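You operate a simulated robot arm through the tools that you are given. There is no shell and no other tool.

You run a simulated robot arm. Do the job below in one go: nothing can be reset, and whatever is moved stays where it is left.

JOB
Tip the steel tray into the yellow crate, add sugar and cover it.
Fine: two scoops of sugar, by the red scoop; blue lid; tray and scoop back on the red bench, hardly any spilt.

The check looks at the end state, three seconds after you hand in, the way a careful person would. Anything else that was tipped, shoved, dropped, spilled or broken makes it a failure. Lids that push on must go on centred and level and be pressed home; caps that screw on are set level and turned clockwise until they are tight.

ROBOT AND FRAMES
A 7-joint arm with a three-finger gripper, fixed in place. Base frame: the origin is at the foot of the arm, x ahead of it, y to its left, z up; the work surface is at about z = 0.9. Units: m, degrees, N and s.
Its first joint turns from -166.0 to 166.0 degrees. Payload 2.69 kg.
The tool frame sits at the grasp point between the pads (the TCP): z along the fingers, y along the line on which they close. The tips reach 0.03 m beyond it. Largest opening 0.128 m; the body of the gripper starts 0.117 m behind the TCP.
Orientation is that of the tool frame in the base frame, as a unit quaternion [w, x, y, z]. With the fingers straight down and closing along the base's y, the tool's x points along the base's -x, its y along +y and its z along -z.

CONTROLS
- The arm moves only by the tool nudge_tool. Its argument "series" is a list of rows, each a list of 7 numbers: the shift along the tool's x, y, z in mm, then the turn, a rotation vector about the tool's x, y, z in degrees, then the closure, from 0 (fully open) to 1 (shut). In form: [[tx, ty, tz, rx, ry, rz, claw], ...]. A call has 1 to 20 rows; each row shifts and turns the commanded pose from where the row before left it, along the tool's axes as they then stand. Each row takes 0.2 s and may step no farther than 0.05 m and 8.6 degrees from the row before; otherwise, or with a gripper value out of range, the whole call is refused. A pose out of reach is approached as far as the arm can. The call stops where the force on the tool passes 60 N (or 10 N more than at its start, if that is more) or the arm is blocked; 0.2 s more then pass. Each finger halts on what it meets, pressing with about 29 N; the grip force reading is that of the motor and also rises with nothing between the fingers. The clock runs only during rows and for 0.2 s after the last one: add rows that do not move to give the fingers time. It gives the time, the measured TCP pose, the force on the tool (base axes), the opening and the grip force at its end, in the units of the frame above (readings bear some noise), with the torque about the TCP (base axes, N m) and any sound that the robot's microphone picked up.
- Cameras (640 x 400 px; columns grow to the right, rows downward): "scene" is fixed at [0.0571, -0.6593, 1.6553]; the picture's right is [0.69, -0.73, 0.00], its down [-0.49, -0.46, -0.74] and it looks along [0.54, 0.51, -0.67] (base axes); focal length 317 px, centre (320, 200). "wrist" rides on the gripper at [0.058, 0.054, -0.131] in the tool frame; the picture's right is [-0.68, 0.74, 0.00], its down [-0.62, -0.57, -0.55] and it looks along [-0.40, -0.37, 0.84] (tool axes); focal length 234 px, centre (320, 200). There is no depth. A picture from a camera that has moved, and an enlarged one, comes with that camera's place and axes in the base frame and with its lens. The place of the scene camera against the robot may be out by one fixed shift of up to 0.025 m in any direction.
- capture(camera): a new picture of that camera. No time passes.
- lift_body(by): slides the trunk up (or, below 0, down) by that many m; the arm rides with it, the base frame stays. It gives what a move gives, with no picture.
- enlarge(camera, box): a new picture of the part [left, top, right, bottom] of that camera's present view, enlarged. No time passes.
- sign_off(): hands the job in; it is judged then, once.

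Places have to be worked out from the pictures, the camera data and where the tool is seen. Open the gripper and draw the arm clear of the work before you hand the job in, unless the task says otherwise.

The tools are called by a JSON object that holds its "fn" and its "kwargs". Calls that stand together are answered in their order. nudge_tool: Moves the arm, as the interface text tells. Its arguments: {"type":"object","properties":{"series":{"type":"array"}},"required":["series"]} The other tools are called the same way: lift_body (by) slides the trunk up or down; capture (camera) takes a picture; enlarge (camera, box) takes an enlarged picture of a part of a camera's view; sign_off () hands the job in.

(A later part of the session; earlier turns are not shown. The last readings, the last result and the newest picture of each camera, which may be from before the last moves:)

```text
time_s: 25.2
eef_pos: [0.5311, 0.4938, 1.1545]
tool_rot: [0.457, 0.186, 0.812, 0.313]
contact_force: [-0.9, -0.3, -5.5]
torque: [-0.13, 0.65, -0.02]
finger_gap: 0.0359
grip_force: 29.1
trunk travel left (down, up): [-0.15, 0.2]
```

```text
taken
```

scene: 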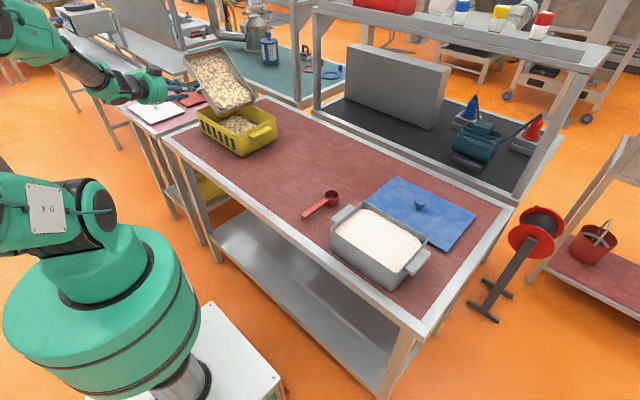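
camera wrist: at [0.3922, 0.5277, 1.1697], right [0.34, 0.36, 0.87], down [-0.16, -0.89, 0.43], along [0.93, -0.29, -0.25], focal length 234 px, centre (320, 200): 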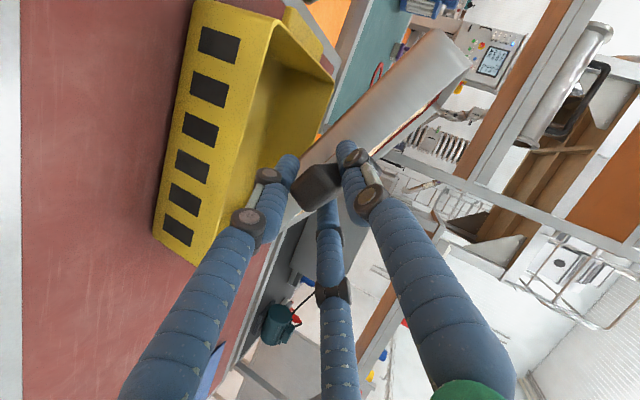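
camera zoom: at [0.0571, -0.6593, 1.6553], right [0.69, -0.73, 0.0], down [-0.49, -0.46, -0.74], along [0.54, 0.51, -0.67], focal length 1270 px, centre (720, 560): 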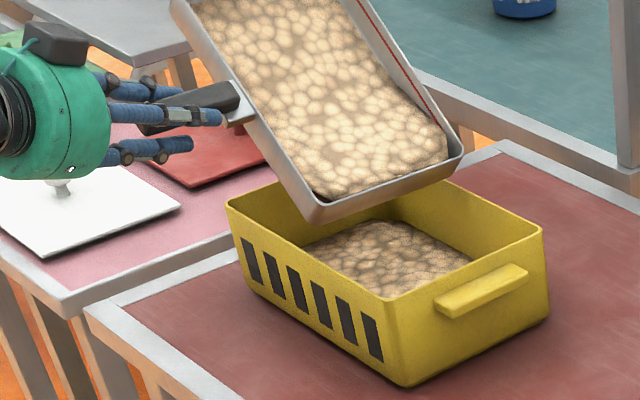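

The flow stops at a given tilt and the arm's wrist limit prevents flattening the tool further; so I'll combine nose-down pitch with roll, pouring over the −y/nose corner, keeping the lip above the crate. First 20° nose-down with the TCP shifting to about (0.577, 0.496, 1.195).

{"fn": "nudge_tool", "kwargs": {"series": [[-9.5, 6.0, 5.1, 2.42, 2.85, 1.42, 1.0], [-9.5, 6.5, 4.4, 2.42, 2.85, 1.42, 1.0], [-9.6, 6.9, 3.6, 2.42, 2.85, 1.42, 1.0], [-9.5, 7.2, 2.8, 2.42, 2.85, 1.42, 1.0], [-9.5, 7.6, 2.0, 2.42, 2.85, 1.42, 1.0], [0, 0, 0, 0, 0, 0, 1.0], [0, 0, 0, 0, 0, 0, 1.0]]}}

{"fn": "enlarge", "kwargs": {"camera": "scene", "box": [150, 50, 290, 160]}}

```text
time_s: 26.8
eef_pos: [0.578, 0.4956, 1.1967]
tool_rot: [0.312, 0.243, 0.874, 0.282]
contact_force: [0.8, -0.4, -3.7]
torque: [-0.1, 0.54, -0.01]
finger_gap: 0.0359
grip_force: 29.0
trunk travel left (down, up): [-0.15, 0.2]
```

```text
3.64 times, centred on (220, 105) of scene
camera zoom: at [0.0571, -0.6593, 1.6553], right [0.69, -0.73, 0.0], down [-0.49, -0.46, -0.74], along [0.54, 0.51, -0.67], focal length 1154 px, centre (684, 546)
```

zoom: 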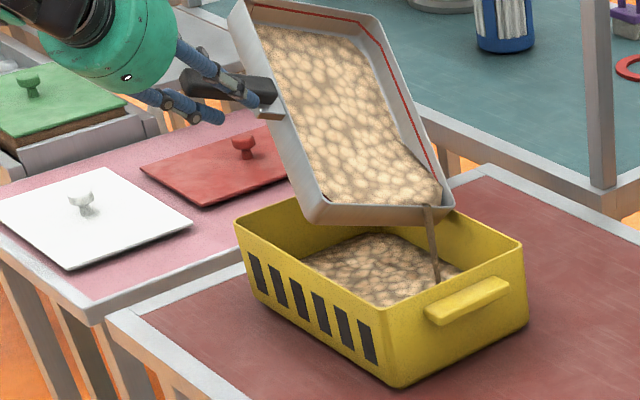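

Pouring continues from the corner, landing inside but close to the +x wall. I pitch another 20° nose-down while drawing the corner back toward the crate's middle and keeping the lip just above the rim.

{"fn": "nudge_tool", "kwargs": {"series": [[-10.4, 9.5, -1.8, 2.4, 2.88, 1.41, 1.0], [-10.0, 9.7, -2.7, 2.4, 2.88, 1.41, 1.0], [-9.6, 9.8, -3.6, 2.4, 2.88, 1.41, 1.0], [-9.2, 9.8, -4.5, 2.4, 2.88, 1.41, 1.0], [-8.7, 9.9, -5.3, 2.4, 2.88, 1.41, 1.0], [0, 0, 0, 0, 0, 0, 1.0], [0, 0, 0, 0, 0, 0, 1.0]]}}

{"fn": "enlarge", "kwargs": {"camera": "scene", "box": [150, 40, 290, 160]}}

```text
time_s: 28.4
eef_pos: [0.6177, 0.4955, 1.2519]
tool_rot: [0.156, 0.288, 0.915, 0.236]
contact_force: [0.6, 0.0, -3.3]
torque: [-0.13, 0.41, 0.0]
finger_gap: 0.036
grip_force: 29.1
trunk travel left (down, up): [-0.15, 0.2]
```

```text
3.33 times, centred on (220, 100) of scene
camera zoom: at [0.0571, -0.6593, 1.6553], right [0.69, -0.73, 0.0], down [-0.49, -0.46, -0.74], along [0.54, 0.51, -0.67], focal length 1058 px, centre (653, 533)
```

zoom: 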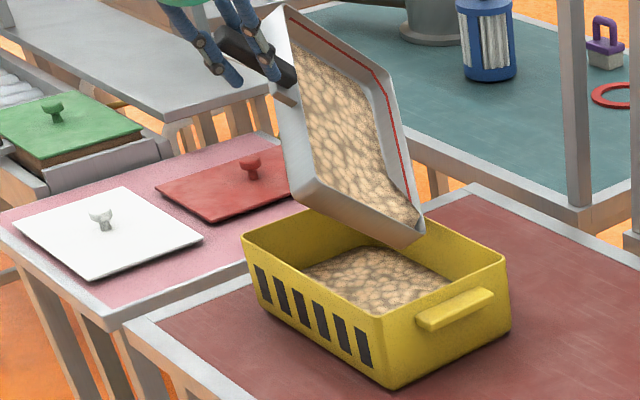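

Load falling (3.3 N, 0.41 Nm), all still landing in the crate. Now I roll further about the handle axis from 44° to 75° at this nose-down pitch.

{"fn": "nudge_tool", "kwargs": {"series": [[-5.9, 0.7, -3.7, -2.29, 0, 3.88, 1.0], [-5.8, 1.3, -3.6, -2.29, 0, 3.88, 1.0], [-5.7, 1.8, -3.5, -2.29, 0, 3.88, 1.0], [-5.6, 2.4, -3.45, -2.29, 0, 3.88, 1.0], [-5.4, 2.8, -3.4, -2.29, 0, 3.88, 1.0], [-5.2, 3.3, -3.2, -2.29, 0, 3.88, 1.0], [-5.0, 3.8, -3.1, -2.29, 0, 3.88, 1.0], [0, 0, 0, 0, 0, 0, 1.0], [0, 0, 0, 0, 0, 0, 1.0]]}}

{"fn": "enlarge", "kwargs": {"camera": "scene", "box": [150, 40, 290, 160]}}

```text
time_s: 30.4
eef_pos: [0.6413, 0.4663, 1.2825]
tool_rot: [0.134, 0.471, 0.779, 0.39]
contact_force: [-0.1, 0.2, -4.1]
torque: [-0.18, 0.43, -0.02]
finger_gap: 0.0359
grip_force: 28.8
trunk travel left (down, up): [-0.15, 0.2]
```

```text
3.33 times, centred on (220, 100) of scene
camera zoom: at [0.0571, -0.6593, 1.6553], right [0.69, -0.73, 0.0], down [-0.49, -0.46, -0.74], along [0.54, 0.51, -0.67], focal length 1058 px, centre (653, 533)
```

zoom: 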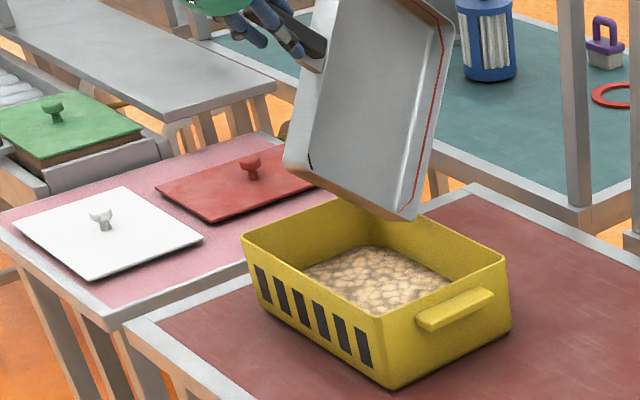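

The tray now looks empty. I enlarge to check its inside and the crate and bench for stray lumps.

{"fn": "enlarge", "kwargs": {"camera": "scene", "box": [205, 35, 255, 110]}}

{"fn": "enlarge", "kwargs": {"camera": "scene", "box": [190, 90, 290, 165]}}

```text
5.33 times, centred on (230, 72) of scene
camera zoom: at [0.0571, -0.6593, 1.6553], right [0.69, -0.73, 0.0], down [-0.49, -0.46, -0.74], along [0.54, 0.51, -0.67], focal length 1693 px, centre (800, 880)
```

zoom: 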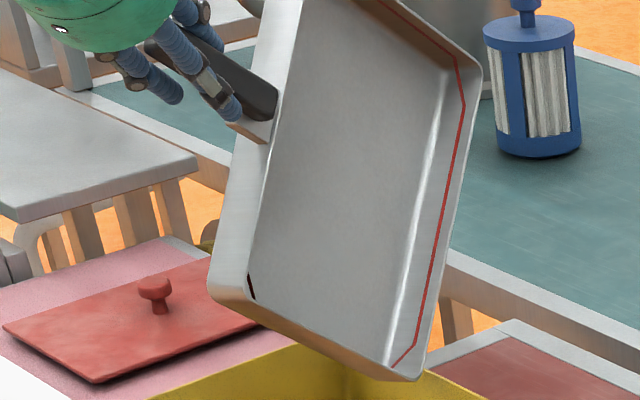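

```text
5.33 times, centred on (240, 128) of scene
camera zoom: at [0.0571, -0.6593, 1.6553], right [0.69, -0.73, 0.0], down [-0.49, -0.46, -0.74], along [0.54, 0.51, -0.67], focal length 1693 px, centre (747, 587)
```

zoom: 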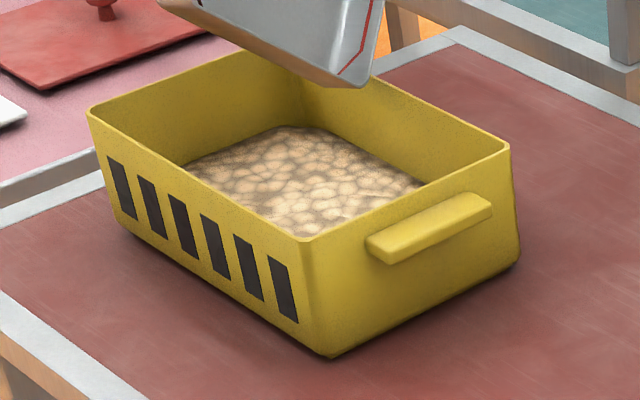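

The tray looks empty and everything is inside the crate. A brief extra 20° of roll shakes out any remainder before I bring it back.

{"fn": "nudge_tool", "kwargs": {"series": [[0, 0, 0, -2.54, 0, 4.31, 1.0], [0, 0, 0, -2.54, 0, 4.31, 1.0], [0, 0, 0, -2.54, 0, 4.31, 1.0], [0, 0, 0, -2.54, 0, 4.31, 1.0], [0, 0, 0, 0, 0, 0, 1.0], [0, 0, 0, 0, 0, 0, 1.0], [0, 0, 0, 0, 0, 0, 1.0], [0, 0, 0, 0, 0, 0, 1.0]]}}

{"fn": "enlarge", "kwargs": {"camera": "scene", "box": [150, 30, 290, 160]}}

```text
time_s: 32.2
eef_pos: [0.6419, 0.4657, 1.2811]
tool_rot: [0.116, 0.568, 0.663, 0.473]
contact_force: [0.5, -0.9, -4.0]
torque: [-0.15, 0.43, -0.02]
finger_gap: 0.0361
grip_force: 28.8
trunk travel left (down, up): [-0.15, 0.2]
```

```text
3.08 times, centred on (220, 95) of scene
camera zoom: at [0.0571, -0.6593, 1.6553], right [0.69, -0.73, 0.0], down [-0.49, -0.46, -0.74], along [0.54, 0.51, -0.67], focal length 977 px, centre (628, 523)
```

zoom: 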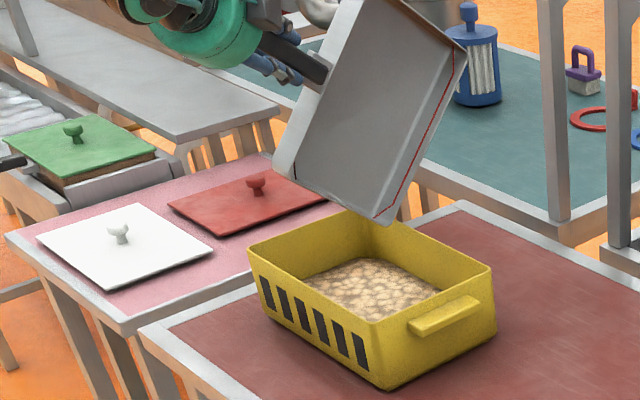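

Load unchanged, so it is empty. I reverse the motion: roll fully back at this pitch, then pitch level again, staying above the crate.

{"fn": "nudge_tool", "kwargs": {"series": [[0, 0, 0, 4.04, 0, -6.86, 1.0], [0, 0, 0, 4.04, 0, -6.86, 1.0], [0, 0, 0, 4.04, 0, -6.86, 1.0], [0, 0, 0, 4.04, 0, -6.86, 1.0], [0, 0, 0, 4.04, 0, -6.86, 1.0], [0, 0, 0, 4.04, 0, -6.86, 1.0], [0, 0, 0, 4.04, 0, -6.86, 1.0], [0, 0, 0, 4.04, 0, -6.86, 1.0], [0, 0, 0, 4.04, 0, -6.86, 1.0], [0, 0, 0, 4.04, 0, -6.86, 1.0], [0, 0, 0, 4.04, 0, -6.86, 1.0], [0, 0, 0, 4.04, 0, -6.86, 1.0], [0, 0, 0, 0, 0, 0, 1.0]]}}

{"fn": "capture", "kwargs": {"camera": "scene"}}

```text
time_s: 35.0
eef_pos: [0.643, 0.4667, 1.2823]
tool_rot: [0.166, 0.002, 0.986, -0.006]
contact_force: [-0.7, 0.0, -3.5]
torque: [-0.02, 0.36, 0.02]
finger_gap: 0.0363
grip_force: 29.1
trunk travel left (down, up): [-0.15, 0.2]
```

```text
taken
```

scene: 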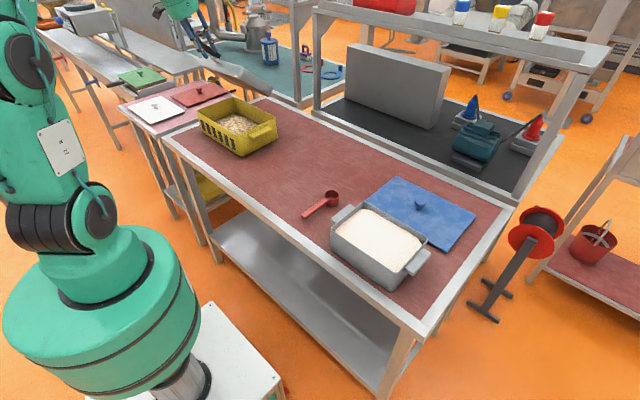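

Roll is back to zero with the tray nose-down 40°. I pitch it level while starting to move toward −y, away from the crate.

{"fn": "nudge_tool", "kwargs": {"series": [[0, -15, 0, 0, -8.08, 0, 1.0], [0, -20, 0, 0, -8.08, 0, 1.0], [0, -20, 0, 0, -8.08, 0, 1.0], [0, -20, 0, 0, -8.08, 0, 1.0], [0, -20, 0, 0, -8.08, 0, 1.0], [0, -25, 0, 0, 0, 0, 1.0], [0, -25, 0, 0, 0, 0, 1.0], [0, -25, 0, 0, 0, 0, 1.0], [0, -25, 0, 0, 0, 0, 1.0], [0, -25, 0, 0, 0, 0, 1.0], [0, -25, 0, 0, 0, 0, 1.0], [0, -25, 0, 0, 0, 0, 1.0], [0, -25, 0, 0, 0, 0, 1.0], [0, -25, 0, 0, 0, 0, 1.0], [0, -25, 0, 0, 0, 0, 1.0], [0, -25, 0, 0, 0, 0, 1.0], [0, -15, 0, 0, 0, 0, 1.0], [0, -8, 0, 0, 0, 0, 1.0], [0, 0, 0, 0, 0, 0, 1.0]]}}

{"fn": "capture", "kwargs": {"camera": "scene"}}

```text
time_s: 39.0
eef_pos: [0.6412, 0.0722, 1.2876]
tool_rot: [0.497, 0.001, 0.868, -0.006]
contact_force: [-0.6, -0.1, -3.7]
torque: [-0.01, 0.59, -0.01]
finger_gap: 0.0363
grip_force: 29.3
trunk travel left (down, up): [-0.15, 0.2]
```

```text
taken
```

scene: 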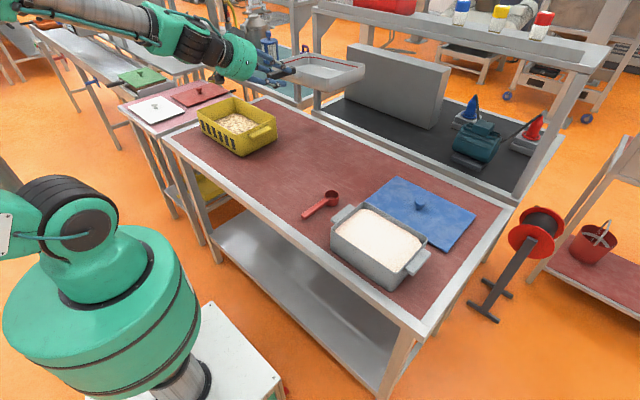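

Tray is level at (0.641, 0.072, 1.288), empty. I lower it toward its old place, stopping about 2 cm above the bench.

{"fn": "nudge_tool", "kwargs": {"series": [[15, 0.1, 6.1, 0, 0, 0, 1.0], [25.3, 0.1, 10.3, 0, 0, 0, 1.0], [25.3, 0.1, 10.3, 0, 0, 0, 1.0], [25.3, 0.1, 10.3, 0, 0, 0, 1.0], [25.3, 0.1, 10.3, 0, 0, 0, 1.0], [25.3, 0.1, 10.3, 0, 0, 0, 1.0], [25.3, 0.1, 10.3, 0, 0, 0, 1.0], [25.3, 0.1, 10.3, 0, 0, 0, 1.0], [25.3, 0.1, 10.3, 0, 0, 0, 1.0], [25.3, 0.1, 10.3, 0, 0, 0, 1.0], [25.3, 0.1, 10.3, 0, 0, 0, 1.0], [15, 0, 6.1, 0, 0, 0, 1.0], [9.9, 0, 3.9, 0, 0, 0, 1.0], [0, 0, 0, 0, 0, 0, 1.0]]}}

{"fn": "enlarge", "kwargs": {"camera": "scene", "box": [230, 120, 360, 200]}}

{"fn": "capture", "kwargs": {"camera": "wrist"}}

```text
time_s: 42.0
eef_pos: [0.5953, 0.071, 0.9735]
tool_rot: [0.496, 0.0, 0.868, -0.005]
contact_force: [-0.1, 0.1, -3.8]
torque: [-0.02, 0.58, -0.04]
finger_gap: 0.0363
grip_force: 28.9
trunk travel left (down, up): [-0.15, 0.2]
```

```text
4.92 times, centred on (295, 160) of scene
camera zoom: at [0.0571, -0.6593, 1.6553], right [0.69, -0.73, 0.0], down [-0.49, -0.46, -0.74], along [0.54, 0.51, -0.67], focal length 1563 px, centre (443, 397)
```

zoom: 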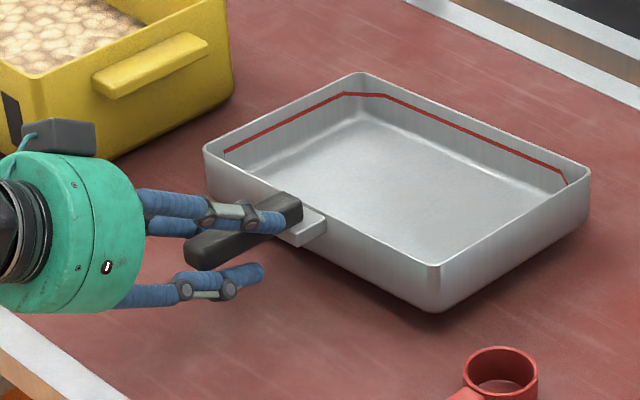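

```text
taken
camera wrist: at [0.4543, 0.1282, 0.9888], right [0.35, 0.74, 0.58], down [-0.16, -0.56, 0.81], along [0.92, -0.38, -0.07], focal length 234 px, centre (320, 200)
```

wrist: 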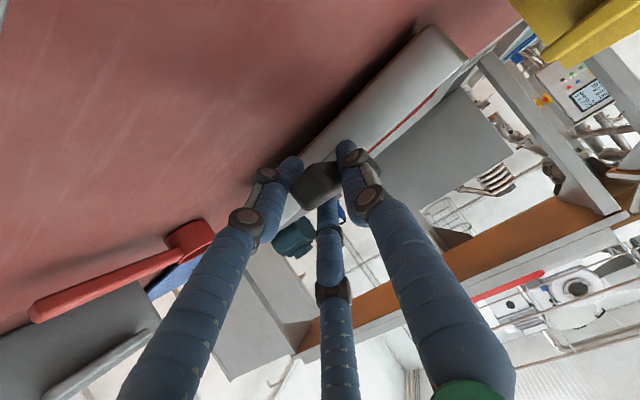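

The tray is level, ~2 cm above the bench. I lower it in small steps until the load shows contact.

{"fn": "nudge_tool", "kwargs": {"series": [[2.59, 0, 1.52, 0, 0, 0, 1.0], [2.59, 0, 1.52, 0, 0, 0, 1.0], [2.59, 0, 1.52, 0, 0, 0, 1.0], [2.59, 0, 1.52, 0, 0, 0, 1.0], [2.59, 0, 1.52, 0, 0, 0, 1.0], [1.3, 0, 0.76, 0, 0, 0, 1.0], [0.86, 0, 0.51, 0, 0, 0, 1.0], [0.86, 0, 0.51, 0, 0, 0, 1.0], [0, 0, 0, 0, 0, 0, 1.0]]}}

```text
time_s: 44.0
eef_pos: [0.5931, 0.0714, 0.9558]
tool_rot: [0.497, 0.001, 0.868, -0.007]
contact_force: [0.9, -2.1, 2.5]
torque: [0.79, -1.2, -0.64]
finger_gap: 0.036
grip_force: 29.1
trunk travel left (down, up): [-0.15, 0.2]
```

The far corner has touched (force +2.5 N, torque reversed), so the tray is down to within a millimetre or two. I open the fingers gradually and let it settle.

{"fn": "nudge_tool", "kwargs": {"series": [[0, 0, 0, 0, 0, 0, 0.72], [0, 0, 0, 0, 0, 0, 0.65], [0, 0, 0, 0, 0, 0, 0.5], [0, 0, 0, 0, 0, 0, 0.4], [0, 0, 0, 0, 0, 0, 0.4]]}}

{"fn": "enlarge", "kwargs": {"camera": "scene", "box": [230, 120, 360, 200]}}

{"fn": "enlarge", "kwargs": {"camera": "wrist", "box": [210, 90, 430, 225]}}

```text
time_s: 45.2
eef_pos: [0.5949, 0.0705, 0.9554]
tool_rot: [0.497, 0.001, 0.868, -0.005]
contact_force: [0.2, 0.4, 0.4]
torque: [0.0, -0.02, 0.0]
finger_gap: 0.0763
grip_force: 0.0
trunk travel left (down, up): [-0.15, 0.2]
```

```text
4.92 times, centred on (295, 160) of scene
camera zoom: at [0.0571, -0.6593, 1.6553], right [0.69, -0.73, 0.0], down [-0.49, -0.46, -0.74], along [0.54, 0.51, -0.67], focal length 1563 px, centre (443, 397)
```

zoom: 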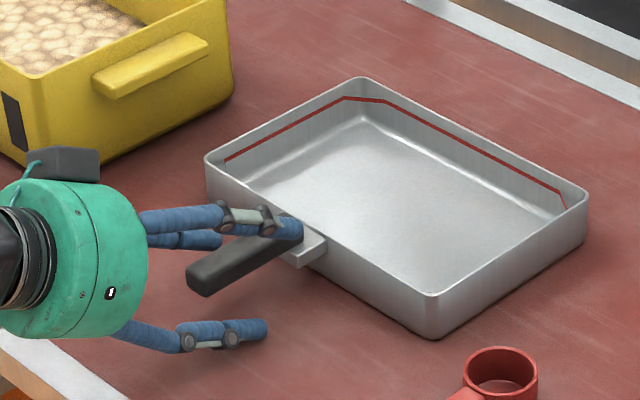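

```text
2.91 times, centred on (320, 158) of wrist
camera zoom: at [0.4531, 0.1274, 0.9697], right [0.35, 0.74, 0.58], down [-0.16, -0.56, 0.81], along [0.92, -0.38, -0.07], focal length 681 px, centre (320, 324)
```

zoom: 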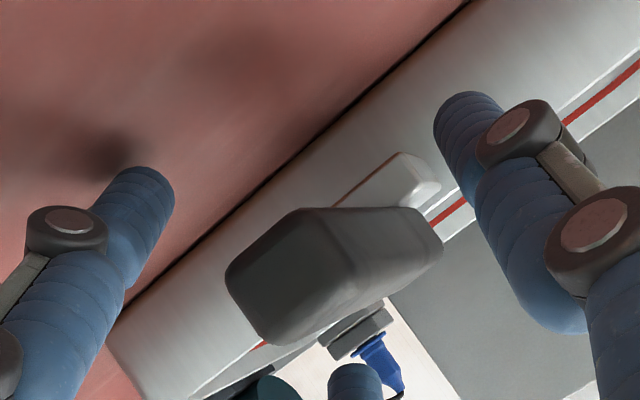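

The tray is flat on the bench and released. I back the fingers straight out along the tool axis and check that nothing was dragged.

{"fn": "nudge_tool", "kwargs": {"series": [[0, 0, -15, 0, 0, 0, 0.4], [0, 0, -25, 0, 0, 0, 0.4], [0, 0, -30, 0, 0, 0, 0.4], [0, 0, -30, 0, 0, 0, 0.4], [-30, 0, -18, 0, 0, 0, 0.4], [-30, 0, -18, 0, 0, 0, 0.4], [-30, 0, -18, 0, 0, 0, 0.4], [-30, 0, -18, 0, 0, 0, 0.4], [-30, 0, -18, 0, 0, 0, 0.4]]}}

{"fn": "capture", "kwargs": {"camera": "scene"}}

```text
time_s: 47.2
eef_pos: [0.5037, 0.0756, 1.1799]
tool_rot: [0.496, 0.0, 0.868, -0.005]
contact_force: [-0.1, 0.7, -0.3]
torque: [-0.02, 0.05, 0.0]
finger_gap: 0.0767
grip_force: 0.0
trunk travel left (down, up): [-0.15, 0.2]
```

```text
taken
```

scene: 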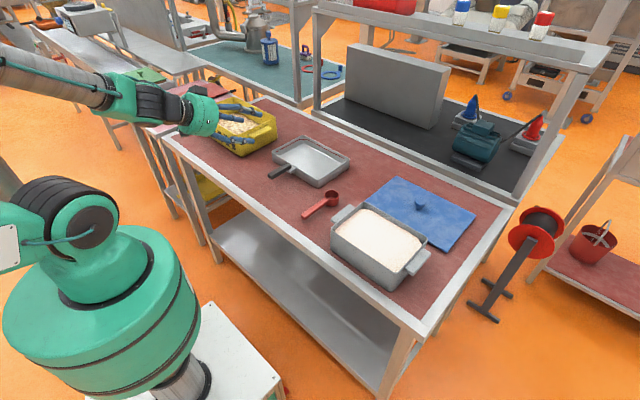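

The tray stayed put. I move to a viewpoint above the scoop and tub with the tool vertical so the wrist camera can measure them.

{"fn": "nudge_tool", "kwargs": {"series": [[-13, -32.7, -23.9, 0, 0, 0, 0.4], [-13, -32.7, -23.9, 0, 0, 0, 0.4], [-13, -32.7, -23.9, 0, 0, 0, 0.4], [-13, -32.7, -23.9, 0, 0, 0, 0.4], [-13, -32.7, -23.9, 0, 0, 0, 0.4], [-13, -32.7, -23.9, 0, 0, 0, 0.4], [0, 0, 0, 0, 8.5, 0, 0.0], [0, 0, 0, 0, 8.5, 0, 0.0], [0, 0, 0, 0, 8.5, 0, 0.0], [0, 0, 0, 0, 8.5, 0, 0.0], [0, 0, 0, 0, 8.5, 0, 0.0], [0, 0, 0, 0, 8.5, 0, 0.0], [0, 0, 0, 0, 8.5, 0, 0.0], [0, 0, 0, 0, 0, 0, 0.0]]}}

{"fn": "capture", "kwargs": {"camera": "wrist"}}

```text
time_s: 50.2
eef_pos: [0.4176, -0.1573, 1.3029]
tool_rot: [0.117, -0.012, 0.991, 0.07]
contact_force: [-0.4, -0.5, 0.4]
torque: [0.01, 0.01, 0.01]
finger_gap: 0.1278
grip_force: 0.1
out of reach, approached as far as the arm can: row 11, 12, 13
trunk travel left (down, up): [-0.15, 0.2]
```

```text
taken
camera wrist: at [0.3294, -0.1219, 1.4228], right [0.63, 0.73, 0.26], down [0.5, -0.63, 0.6], along [0.6, -0.25, -0.76], focal length 234 px, centre (320, 200)
```

wrist: 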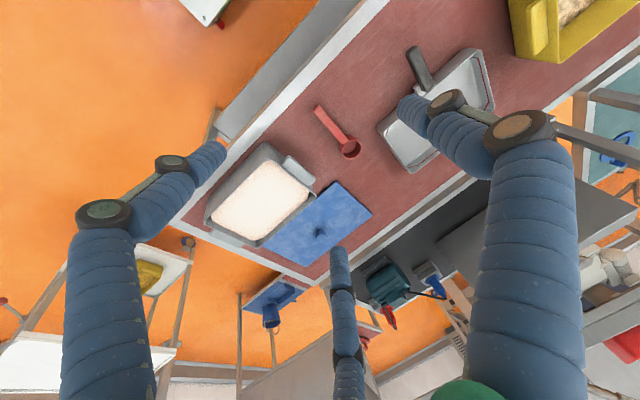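

The pose stopped short of vertical, but the view is usable. I enlarge the scoop and the tub from here to measure them.

{"fn": "enlarge", "kwargs": {"camera": "wrist", "box": [290, 90, 390, 170]}}

{"fn": "enlarge", "kwargs": {"camera": "wrist", "box": [195, 130, 345, 255]}}

```text
5.00 times, centred on (340, 130) of wrist
camera zoom: at [0.3294, -0.1219, 1.4228], right [0.63, 0.73, 0.26], down [0.5, -0.63, 0.6], along [0.6, -0.25, -0.76], focal length 1171 px, centre (220, 550)
```

zoom: 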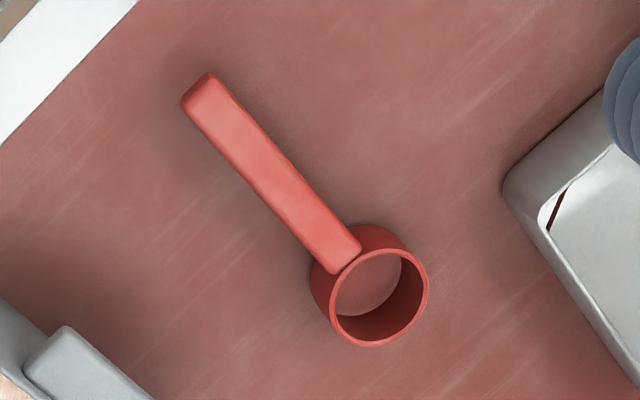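

```text
3.20 times, centred on (270, 192) of wrist
camera zoom: at [0.3294, -0.1219, 1.4228], right [0.63, 0.73, 0.26], down [0.5, -0.63, 0.6], along [0.6, -0.25, -0.76], focal length 749 px, centre (480, 224)
```

zoom: 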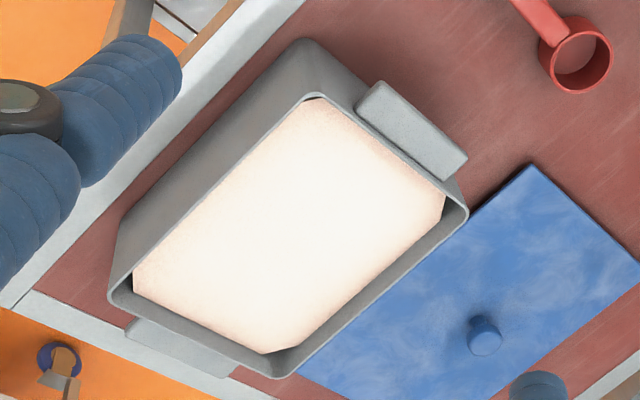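

Measured: scoop handle along x at y ≈ −0.130 from x 0.522 to 0.632, bowl mouth centre ≈ (0.658, −0.129), rim z ≈ 0.935; tub rim x 0.504–0.657, y −0.474…−0.266, z ≈ 0.987, sugar about 2 cm lower. I lower the trunk 0.1 m to give the wrist more room for flat tool angles, and turn the tool back to the 30° incline.

{"fn": "lift_body", "kwargs": {"by": -0.1}}

{"fn": "nudge_tool", "kwargs": {"series": [[0, 0, 0, 1.31, -7.66, -0.477, 0.4], [0, 0, 0, 1.31, -7.66, -0.477, 0.4], [0, 0, 0, 1.31, -7.66, -0.477, 0.4], [0, 0, 0, 1.31, -7.66, -0.477, 0.4], [0, 0, 0, 1.31, -7.66, -0.477, 0.4], [0, 0, 0, 1.31, -7.66, -0.477, 0.4], [0, 0, 0, 0, 0, 0, 0.4]]}}

```text
time_s: 51.5
eef_pos: [0.4172, -0.1575, 1.2043]
tool_rot: [0.117, -0.012, 0.991, 0.069]
contact_force: [0.6, -0.2, -0.4]
torque: [-0.01, 0.01, 0.0]
finger_gap: 0.1279
grip_force: 0.0
trunk travel left (down, up): [-0.05, 0.3]
```

```text
time_s: 53.1
eef_pos: [0.4197, -0.1562, 1.2049]
tool_rot: [0.496, -0.001, 0.868, 0.001]
contact_force: [0.1, 0.6, 0.0]
torque: [-0.01, -0.01, 0.01]
finger_gap: 0.0767
grip_force: 0.0
trunk travel left (down, up): [-0.05, 0.3]
```

Orientation is right again. I descend to a standoff 8 cm behind the scoop handle along the tool axis.

{"fn": "nudge_tool", "kwargs": {"series": [[27.5, 4.5, 29.9, 0, 0, 0, 0.6], [27.5, 4.5, 29.9, 0, 0, 0, 0.6], [27.5, 4.5, 29.9, 0, 0, 0, 0.6], [27.5, 4.5, 29.9, 0, 0, 0, 0.6], [27.5, 4.5, 29.9, 0, 0, 0, 0.6], [27.3, 4.5, 30.1, 0, 0, 0, 0.6], [0, 0, 0, 0, 0, 0, 0.6]]}}

{"fn": "capture", "kwargs": {"camera": "wrist"}}

{"fn": "enlarge", "kwargs": {"camera": "scene", "box": [250, 150, 370, 230]}}

```text
time_s: 54.7
eef_pos: [0.4894, -0.1304, 0.9719]
tool_rot: [0.497, 0.0, 0.868, -0.001]
contact_force: [-0.5, 0.5, 0.2]
torque: [-0.01, 0.02, 0.03]
finger_gap: 0.0512
grip_force: 0.1
trunk travel left (down, up): [-0.05, 0.3]
```

```text
taken
camera wrist: at [0.3476, -0.0743, 0.9868], right [0.34, 0.74, 0.58], down [-0.16, -0.56, 0.81], along [0.93, -0.37, -0.08], focal length 234 px, centre (320, 200)
```

wrist: 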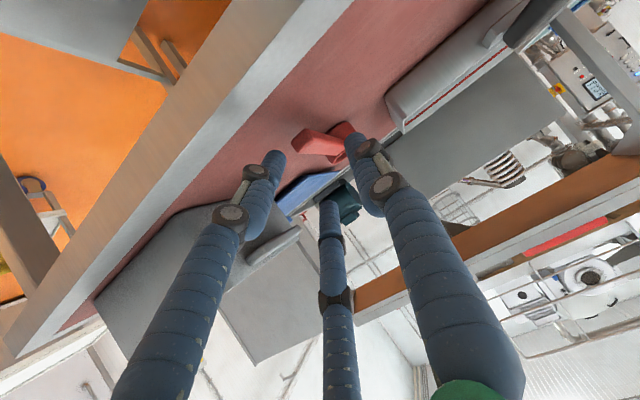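

```text
5.00 times, centred on (310, 190) of scene
camera zoom: at [0.0571, -0.6593, 1.6553], right [0.69, -0.73, 0.0], down [-0.49, -0.46, -0.74], along [0.54, 0.51, -0.67], focal length 1587 px, centre (370, 250)
```

zoom: 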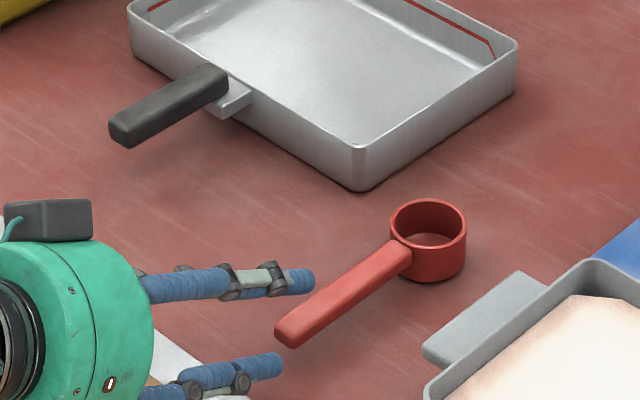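

The scoop handle end is ahead between the fingers; I enlarge to measure its height and side offset.

{"fn": "enlarge", "kwargs": {"camera": "wrist", "box": [270, 100, 400, 181]}}

```text
4.92 times, centred on (335, 140) of wrist
camera zoom: at [0.3476, -0.0743, 0.9868], right [0.34, 0.74, 0.58], down [-0.16, -0.56, 0.81], along [0.93, -0.37, -0.08], focal length 1153 px, centre (246, 493)
```

zoom: 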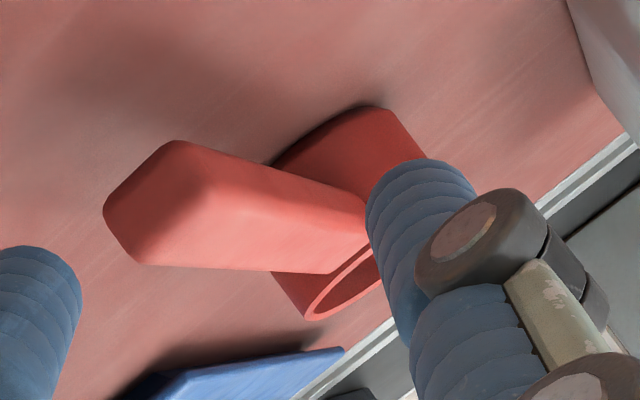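

Handle end at about (0.525, −0.128, 0.925). I advance 8 cm along the tool axis so the fingertips straddle the handle about 9 cm behind the bowl centre.

{"fn": "nudge_tool", "kwargs": {"series": [[-0.3, 2.4, 27, 0, 0, 0, 0.6], [-0.3, 0, 27, 0, 0, 0, 0.6], [0, 0, 18, 0, 0, 0, 0.6], [0, 0, 9.7, 0, 0, 0, 0.6], [0, 0, 0, 0, 0, 0, 0.6]]}}

{"fn": "enlarge", "kwargs": {"camera": "scene", "box": [260, 165, 360, 230]}}

{"fn": "enlarge", "kwargs": {"camera": "wrist", "box": [230, 90, 430, 215]}}

```text
time_s: 55.9
eef_pos: [0.5589, -0.129, 0.9303]
tool_rot: [0.497, 0.0, 0.868, -0.001]
contact_force: [0.6, 0.1, 1.2]
torque: [0.0, 0.01, 0.03]
finger_gap: 0.0555
grip_force: 0.1
trunk travel left (down, up): [-0.05, 0.3]
```

```text
6.15 times, centred on (310, 198) of scene
camera zoom: at [0.0571, -0.6593, 1.6553], right [0.69, -0.73, 0.0], down [-0.49, -0.46, -0.74], along [0.54, 0.51, -0.67], focal length 1953 px, centre (382, 215)
```

zoom: 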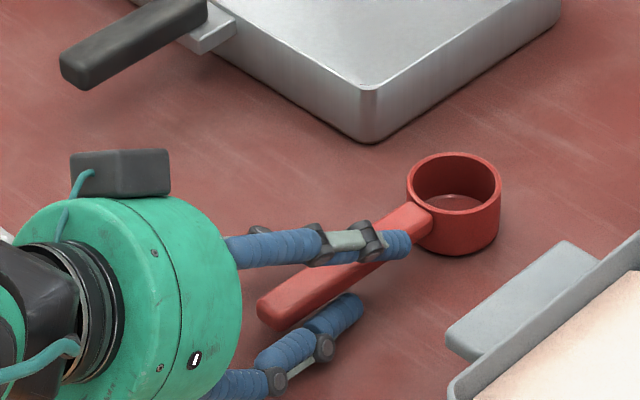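

```text
3.20 times, centred on (330, 152) of wrist
camera zoom: at [0.4181, -0.0744, 0.9453], right [0.34, 0.74, 0.58], down [-0.16, -0.56, 0.81], along [0.93, -0.37, -0.08], focal length 749 px, centre (288, 352)
```

zoom: 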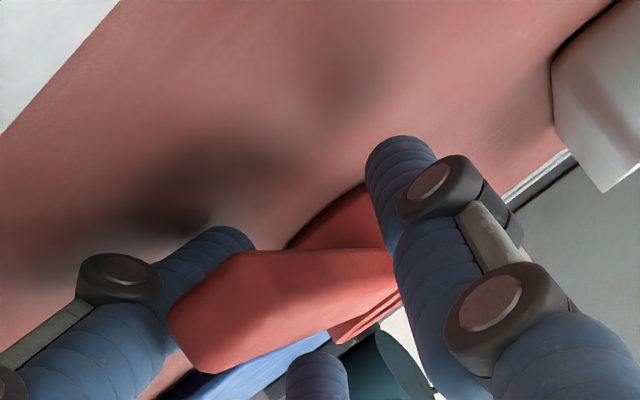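

The gap reading and view show the lower finger grazing the bench: this hand really behaves as three fingers at 120°, so a flat tool is poor for something this low. I back out and switch to a vertical grasp of the scoop handle.

{"fn": "nudge_tool", "kwargs": {"series": [[-2, 0, -20, 0, 0, 0, 0.5], [0, 0, -30, 0, 0, 0, 0.5], [0, 0, -40, 0, 0, 0, 0.5], [-43, 0, -1, 0, 0, 0, 0.3], [-43, 0, -1, 0, 0, 0, 0.3], [-43, 0, -1, 0, 0, 0, 0.3], [-43, 0, -1, 0, 0, 0, 0.3], [0, 0, 0, 0, 8.5, 0, 0.3], [0, 0, 0, 0, 8.5, 0, 0.3], [0, 0, 0, 0, 8.5, 0, 0.3], [0, 0, 0, 0, 8.5, 0, 0.3], [0, 0, 0, 0, 8.5, 0, 0.3], [0, 0, 0, 0, 8.5, 0, 0.3], [0, 0, 0, 0, 8.5, 0, 0.3], [0, 0, 0, 0, 0, 0, 0.3]]}}

{"fn": "capture", "kwargs": {"camera": "wrist"}}

{"fn": "enlarge", "kwargs": {"camera": "scene", "box": [250, 130, 370, 230]}}

```text
time_s: 59.1
eef_pos: [0.5668, -0.1293, 1.1275]
tool_rot: [0.222, -0.001, 0.975, 0.002]
contact_force: [0.2, 0.0, -0.6]
torque: [0.03, -0.01, 0.0]
finger_gap: 0.0896
grip_force: 0.0
out of reach, approached as far as the arm can: row 12, 13, 14
trunk travel left (down, up): [-0.05, 0.3]
```

```text
taken
camera wrist: at [0.4588, -0.0743, 1.2192], right [0.61, 0.74, 0.29], down [0.32, -0.57, 0.76], along [0.73, -0.37, -0.58], focal length 234 px, centre (320, 200)
```

wrist: 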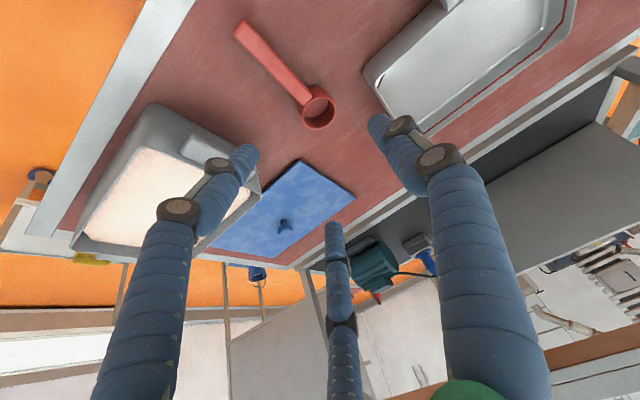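

```text
4.00 times, centred on (310, 180) of scene
camera zoom: at [0.0571, -0.6593, 1.6553], right [0.69, -0.73, 0.0], down [-0.49, -0.46, -0.74], along [0.54, 0.51, -0.67], focal length 1270 px, centre (360, 280)
```

zoom: 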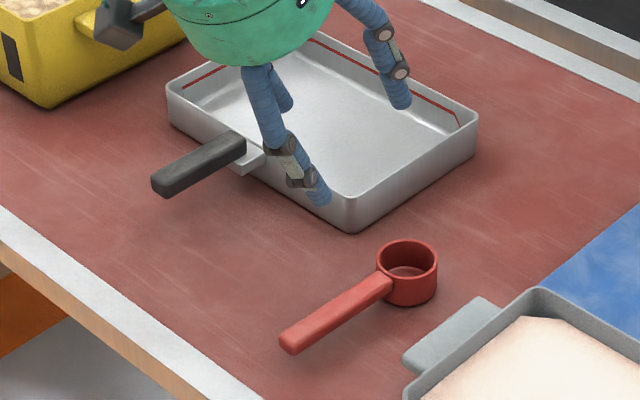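

The arm again stops short (tool 64° below horizontal instead of vertical). I look at the whole arm to understand its posture.

{"fn": "capture", "kwargs": {"camera": "scene"}}

```text
taken
```

scene: 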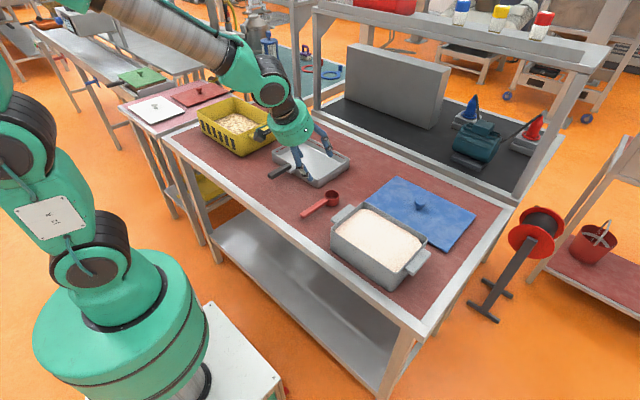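

I test which joint is limiting: small turns about the tool axis one way and the other, in free air.

{"fn": "nudge_tool", "kwargs": {"series": [[0, 0, 0, 0, 0, 8, 0.3], [0, 0, 0, 0, 0, 8, 0.3], [0, 0, 0, 0, 0, 0, 0.3]]}}

{"fn": "nudge_tool", "kwargs": {"series": [[0, 0, 0, 0, 0, -8, 0.3], [0, 0, 0, 0, 0, -8, 0.3], [0, 0, 0, 0, 0, -8, 0.3], [0, 0, 0, 0, 0, -8, 0.3], [0, 0, 0, 0, 0, 0, 0.3]]}}

```text
time_s: 59.9
eef_pos: [0.5669, -0.1275, 1.1278]
tool_rot: [0.22, 0.136, 0.965, 0.033]
contact_force: [0.2, 0.5, 0.2]
torque: [0.01, -0.01, 0.0]
finger_gap: 0.0898
grip_force: 0.0
trunk travel left (down, up): [-0.05, 0.3]
```

```text
time_s: 61.1
eef_pos: [0.5663, -0.127, 1.1258]
tool_rot: [0.221, -0.137, 0.965, -0.029]
contact_force: [-0.1, 0.0, -0.5]
torque: [0.01, -0.01, 0.01]
finger_gap: 0.0894
grip_force: 0.1
trunk travel left (down, up): [-0.05, 0.3]
```

Both turns work, so the tool-axis joint is not at its stop. I try the pitch again from this turned pose, and also see whether pitching is possible at all.

{"fn": "nudge_tool", "kwargs": {"series": [[0, 0, 0, 0, 0, 8, 0.3], [0, 0, 0, 0, 0, 8, 0.3], [0, 0, 0, 0, 5, 0, 0.3], [0, 0, 0, 0, 0, 0, 0.3]]}}

```text
time_s: 62.1
eef_pos: [0.5653, -0.1272, 1.1271]
tool_rot: [0.223, 0.0, 0.975, 0.002]
contact_force: [0.0, 0.4, -0.7]
torque: [-0.02, -0.01, 0.03]
finger_gap: 0.0895
grip_force: 0.1
out of reach, approached as far as the arm can: row 3
trunk travel left (down, up): [-0.05, 0.3]
```

Only pitching toward vertical is blocked, so the wrist has flipped to its other branch (forearm roll near its stop). In free air I'll unwind it: first raise, then flatten the tool through the aligned posture and see how far it goes.

{"fn": "nudge_tool", "kwargs": {"series": [[-21.7, 0, -45, 0, 0, 0, 0.3], [-21.7, 0, -45, 0, 0, 0, 0.3], [-21.7, 0, -45, 0, 0, 0, 0.3], [0, 0, 0, 0, -8.5, 0, 0.3], [0, 0, 0, 0, -8.5, 0, 0.3], [0, 0, 0, 0, -8.5, 0, 0.3], [0, 0, 0, 0, -8.5, 0, 0.3], [0, 0, 0, 0, -8.5, 0, 0.3], [0, 0, 0, 0, -8.5, 0, 0.3], [0, 0, 0, 0, -8.5, 0, 0.3], [0, 0, 0, 0, 0, 0, 0.3]]}}

{"fn": "capture", "kwargs": {"camera": "scene"}}

```text
time_s: 64.5
eef_pos: [0.5651, -0.1358, 1.1496]
tool_rot: [0.677, 0.001, 0.736, 0.001]
contact_force: [1.0, 0.3, 0.0]
torque: [0.01, -0.03, 0.02]
finger_gap: 0.0895
grip_force: 0.1
out of reach, approached as far as the arm can: row 1, 2, 3
trunk travel left (down, up): [-0.05, 0.3]
```

```text
taken
```

scene: 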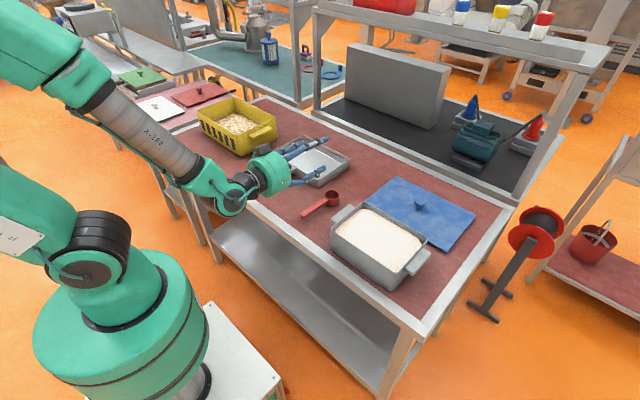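

Flattening to horizontal worked freely, so the wrist may have crossed back. I now pitch again toward vertical from here and see whether it gets past the former limit.

{"fn": "nudge_tool", "kwargs": {"series": [[0, 0, 0, 0, 8.5, 0, 0.3], [0, 0, 0, 0, 8.5, 0, 0.3], [0, 0, 0, 0, 8.5, 0, 0.3], [0, 0, 0, 0, 8.5, 0, 0.3], [0, 0, 0, 0, 8.5, 0, 0.3], [0, 0, 0, 0, 8.5, 0, 0.3], [0, 0, 0, 0, 8.5, 0, 0.3], [0, 0, 0, 0, 8.5, 0, 0.3], [0, 0, 0, 0, 8.5, 0, 0.3], [0, 0, 0, 0, 8.5, 0, 0.3], [0, 0, 0, 0, 0, 0, 0.3]]}}

{"fn": "capture", "kwargs": {"camera": "scene"}}

```text
time_s: 66.9
eef_pos: [0.567, -0.1372, 1.1484]
tool_rot: [0.223, -0.001, 0.975, 0.004]
contact_force: [0.8, -0.5, 0.0]
torque: [0.0, 0.01, 0.0]
finger_gap: 0.0895
grip_force: 0.1
out of reach, approached as far as the arm can: row 8, 9, 10
trunk travel left (down, up): [-0.05, 0.3]
```

```text
taken
```

scene: 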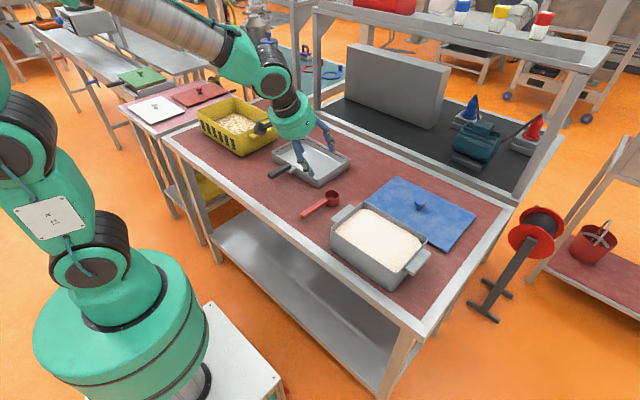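

Blocked at exactly the same tilt. I probe sideways leans of the tool (about tool x) to learn in which direction the wrist is free.

{"fn": "nudge_tool", "kwargs": {"series": [[0, 0, 0, 8, 0, 0, 0.3], [0, 0, 0, 8, 0, 0, 0.3], [0, 0, 0, 8, 0, 0, 0.3], [0, 0, 0, 0, 0, 0, 0.3]]}}

{"fn": "nudge_tool", "kwargs": {"series": [[0, 0, 0, 0, 8, 0, 0.3], [0, 0, 0, 0, 8, 0, 0.3], [0, 0, 0, 0, 0, 0, 0.3]]}}

```text
time_s: 67.9
eef_pos: [0.567, -0.1371, 1.1484]
tool_rot: [0.223, -0.001, 0.975, 0.004]
contact_force: [0.5, 0.0, 0.3]
torque: [-0.02, -0.01, 0.03]
finger_gap: 0.0897
grip_force: 0.0
out of reach, approached as far as the arm can: row 1, 2, 3
trunk travel left (down, up): [-0.05, 0.3]
```

```text
time_s: 68.7
eef_pos: [0.5655, -0.1361, 1.1484]
tool_rot: [0.223, -0.001, 0.975, 0.003]
contact_force: [-0.4, -0.1, -1.0]
torque: [0.01, -0.01, -0.03]
finger_gap: 0.0894
grip_force: 0.1
out of reach, approached as far as the arm can: row 1, 2
trunk travel left (down, up): [-0.05, 0.3]
```

Leaning the tips toward −y is blocked. I try leaning toward +y, then pitching.

{"fn": "nudge_tool", "kwargs": {"series": [[0, 0, 0, -8, 0, 0, 0.3], [0, 0, 0, -8, 0, 0, 0.3], [0, 0, 0, -8, 0, 0, 0.3], [0, 0, 0, 0, 0, 0, 0.3]]}}

{"fn": "nudge_tool", "kwargs": {"series": [[0, 0, 0, 0, 8, 0, 0.3], [0, 0, 0, 0, 8, 0, 0.3], [0, 0, 0, 0, 8, 0, 0.3], [0, 0, 0, 0, 0, 0, 0.3]]}}

```text
time_s: 69.7
eef_pos: [0.5663, -0.1363, 1.149]
tool_rot: [0.218, -0.046, 0.953, 0.207]
contact_force: [0.0, -0.5, -0.4]
torque: [0.05, 0.02, 0.06]
finger_gap: 0.0896
grip_force: 0.0
trunk travel left (down, up): [-0.05, 0.3]
```

```text
time_s: 70.7
eef_pos: [0.5658, -0.1362, 1.1485]
tool_rot: [0.014, -0.088, 0.977, 0.191]
contact_force: [0.7, 0.1, -1.3]
torque: [0.0, 0.02, 0.01]
finger_gap: 0.0895
grip_force: 0.0
trunk travel left (down, up): [-0.05, 0.3]
```

Leaning toward +y frees it, and pitching then works. I now take the sideways lean back out in small steps.

{"fn": "nudge_tool", "kwargs": {"series": [[0, 0, 0, 8, 0, 0, 0.3], [0, 0, 0, 8, 0, 0, 0.3], [0, 0, 0, 8, 0, 0, 0.3], [0, 0, 0, 0, 0, 0, 0.3]]}}

```text
time_s: 71.7
eef_pos: [0.5623, -0.1308, 1.1236]
tool_rot: [0.057, -0.083, 0.99, 0.101]
contact_force: [0.6, -0.9, -0.5]
torque: [0.03, 0.03, 0.02]
finger_gap: 0.0897
grip_force: 0.0
out of reach, approached as far as the arm can: row 1, 2, 3
trunk travel left (down, up): [-0.05, 0.3]
```

The remaining lean is about 12° toward +y and the limit eases as the hand gets lower. I lower 0.1 m and then try to straighten fully (vertical, no yaw).

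{"fn": "nudge_tool", "kwargs": {"series": [[4.3, -6.3, 32.5, 0, 0, 0, 0.3], [4.3, -6.3, 32.5, 0, 0, 0, 0.3], [4.3, -6.3, 32.5, 0, 0, 0, 0.3], [0, 0, 0, 5.8, 3.25, 4.75, 0.3], [0, 0, 0, 5.8, 3.25, 4.75, 0.3], [0, 0, 0, 0, 0, 0, 0.3]]}}

{"fn": "capture", "kwargs": {"camera": "scene"}}

{"fn": "capture", "kwargs": {"camera": "wrist"}}

```text
time_s: 73.1
eef_pos: [0.5653, -0.129, 1.0253]
tool_rot: [0.048, -0.071, 0.993, 0.084]
contact_force: [-0.3, 0.3, 0.6]
torque: [0.01, 0.0, 0.02]
finger_gap: 0.0895
grip_force: 0.0
out of reach, approached as far as the arm can: row 4, 5
trunk travel left (down, up): [-0.05, 0.3]
```

```text
taken
```

scene: 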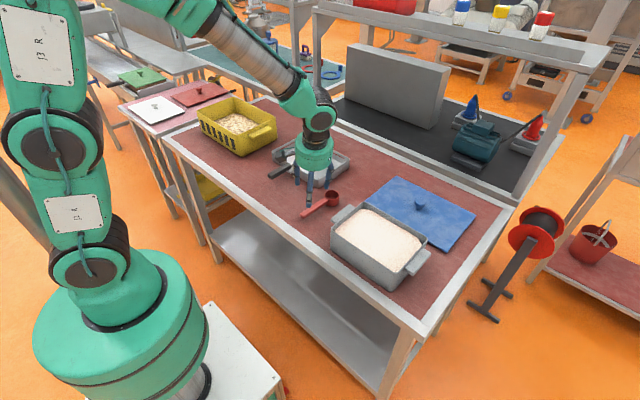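

```text
taken
camera wrist: at [0.4895, -0.1053, 1.1547], right [0.56, 0.81, 0.19], down [0.64, -0.57, 0.51], along [0.52, -0.16, -0.84], focal length 234 px, centre (320, 200)
```

wrist: 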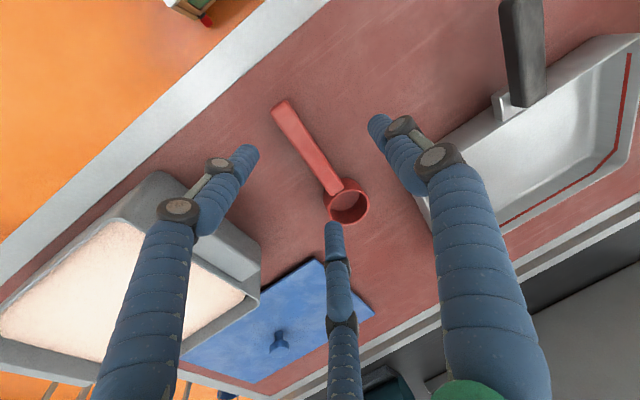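

The hand is nearly vertical but can't lean further back or toward −y: the forearm-roll joint is at its stop with the wrist bent the "wrong" way. To unwind, I first flatten the tool again and raise it, and then swing its heading toward −y to line up with the forearm.

{"fn": "nudge_tool", "kwargs": {"series": [[0, 0, 0, 1.51, -8.24, 0, 0.3], [0, 0, 0, 1.51, -8.24, 0, 0.3], [0, 0, 0, 1.51, -8.24, 0, 0.3], [0, 0, 0, 1.51, -8.24, 0, 0.3], [0, 0, 0, 1.51, -8.24, 0, 0.3], [0, 0, 0, 1.51, -8.24, 0, 0.3], [0, 0, 0, 1.51, -8.24, 0, 0.3], [0, 0, 0, 1.51, -8.24, 0, 0.3], [0, 0, 0, 1.51, -8.24, 0, 0.3], [-39.4, 0, -7, 0, 0, 0, 0.3], [-39.4, 0, -7, 0, 0, 0, 0.3], [-39.4, 0, -7, 0, 0, 0, 0.3], [0, 0, 0, 0, 0, 0, 0.3]]}}

{"fn": "capture", "kwargs": {"camera": "scene"}}

```text
time_s: 75.9
eef_pos: [0.5591, -0.1311, 1.1424]
tool_rot: [0.644, 0.0, 0.765, 0.0]
contact_force: [-0.3, -0.4, 1.1]
torque: [-0.01, 0.01, 0.0]
finger_gap: 0.0897
grip_force: 0.1
trunk travel left (down, up): [-0.05, 0.3]
```

```text
taken
```

scene: 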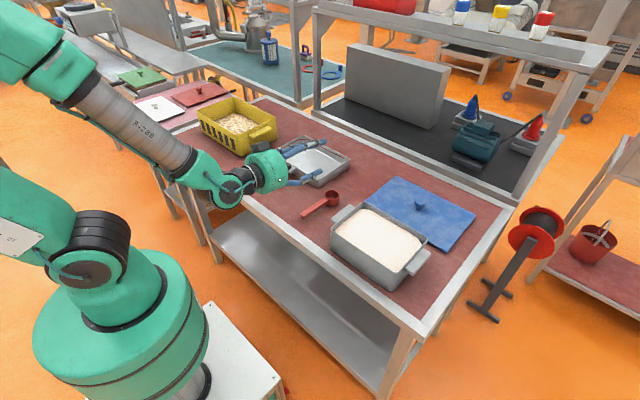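

The flat pose is exact. Keeping the wrist roughly in place, I swing the tool's heading about 35° toward −y and raise slightly, so that it lies in the forearm's own plane.

{"fn": "nudge_tool", "kwargs": {"series": [[-10.3, -28.2, -10.8, 6.9, 0, 1.22, 0.3], [-10.9, -28.9, -7.3, 6.9, 0, 1.22, 0.3], [-11.5, -29.5, -3.8, 6.9, 0, 1.22, 0.3], [-12.1, -29.3, -0.3, 6.9, 0, 1.22, 0.3], [-12.8, -29.0, 3.3, 6.9, 0, 1.22, 0.3], [0, 0, 0, 0, 0, 0, 0.3]]}}

{"fn": "capture", "kwargs": {"camera": "scene"}}

```text
time_s: 77.3
eef_pos: [0.5218, -0.2692, 1.202]
tool_rot: [0.614, 0.231, 0.73, -0.193]
contact_force: [0.3, 0.6, -0.2]
torque: [0.02, 0.02, -0.01]
finger_gap: 0.0894
grip_force: 0.1
trunk travel left (down, up): [-0.05, 0.3]
```

```text
taken
```

scene: 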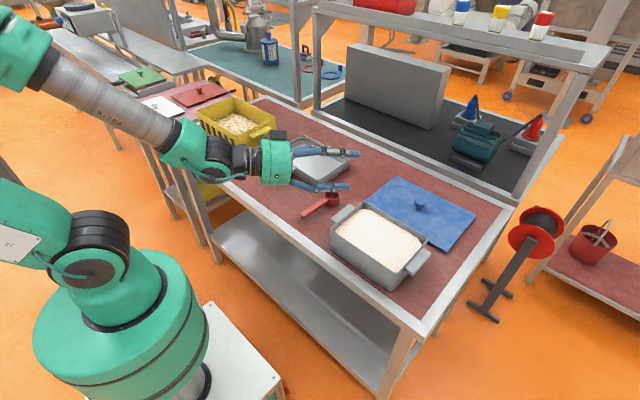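

I enlarge the arm to judge the forearm's line relative to the hand.

{"fn": "enlarge", "kwargs": {"camera": "scene", "box": [0, 0, 360, 225]}}

```text
1.78 times, centred on (180, 112) of scene
camera zoom: at [0.0571, -0.6593, 1.6553], right [0.69, -0.73, 0.0], down [-0.49, -0.46, -0.74], along [0.54, 0.51, -0.67], focal length 564 px, centre (569, 356)
```

zoom: 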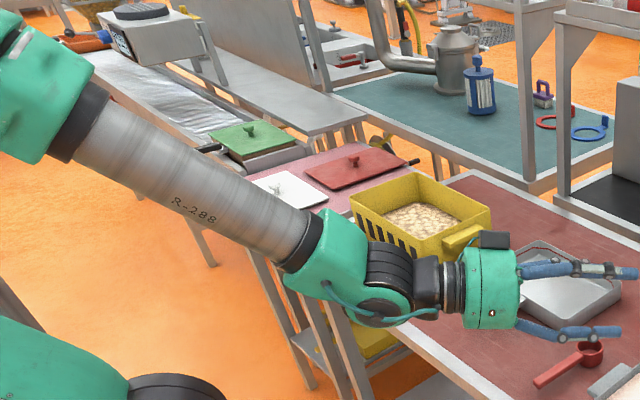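

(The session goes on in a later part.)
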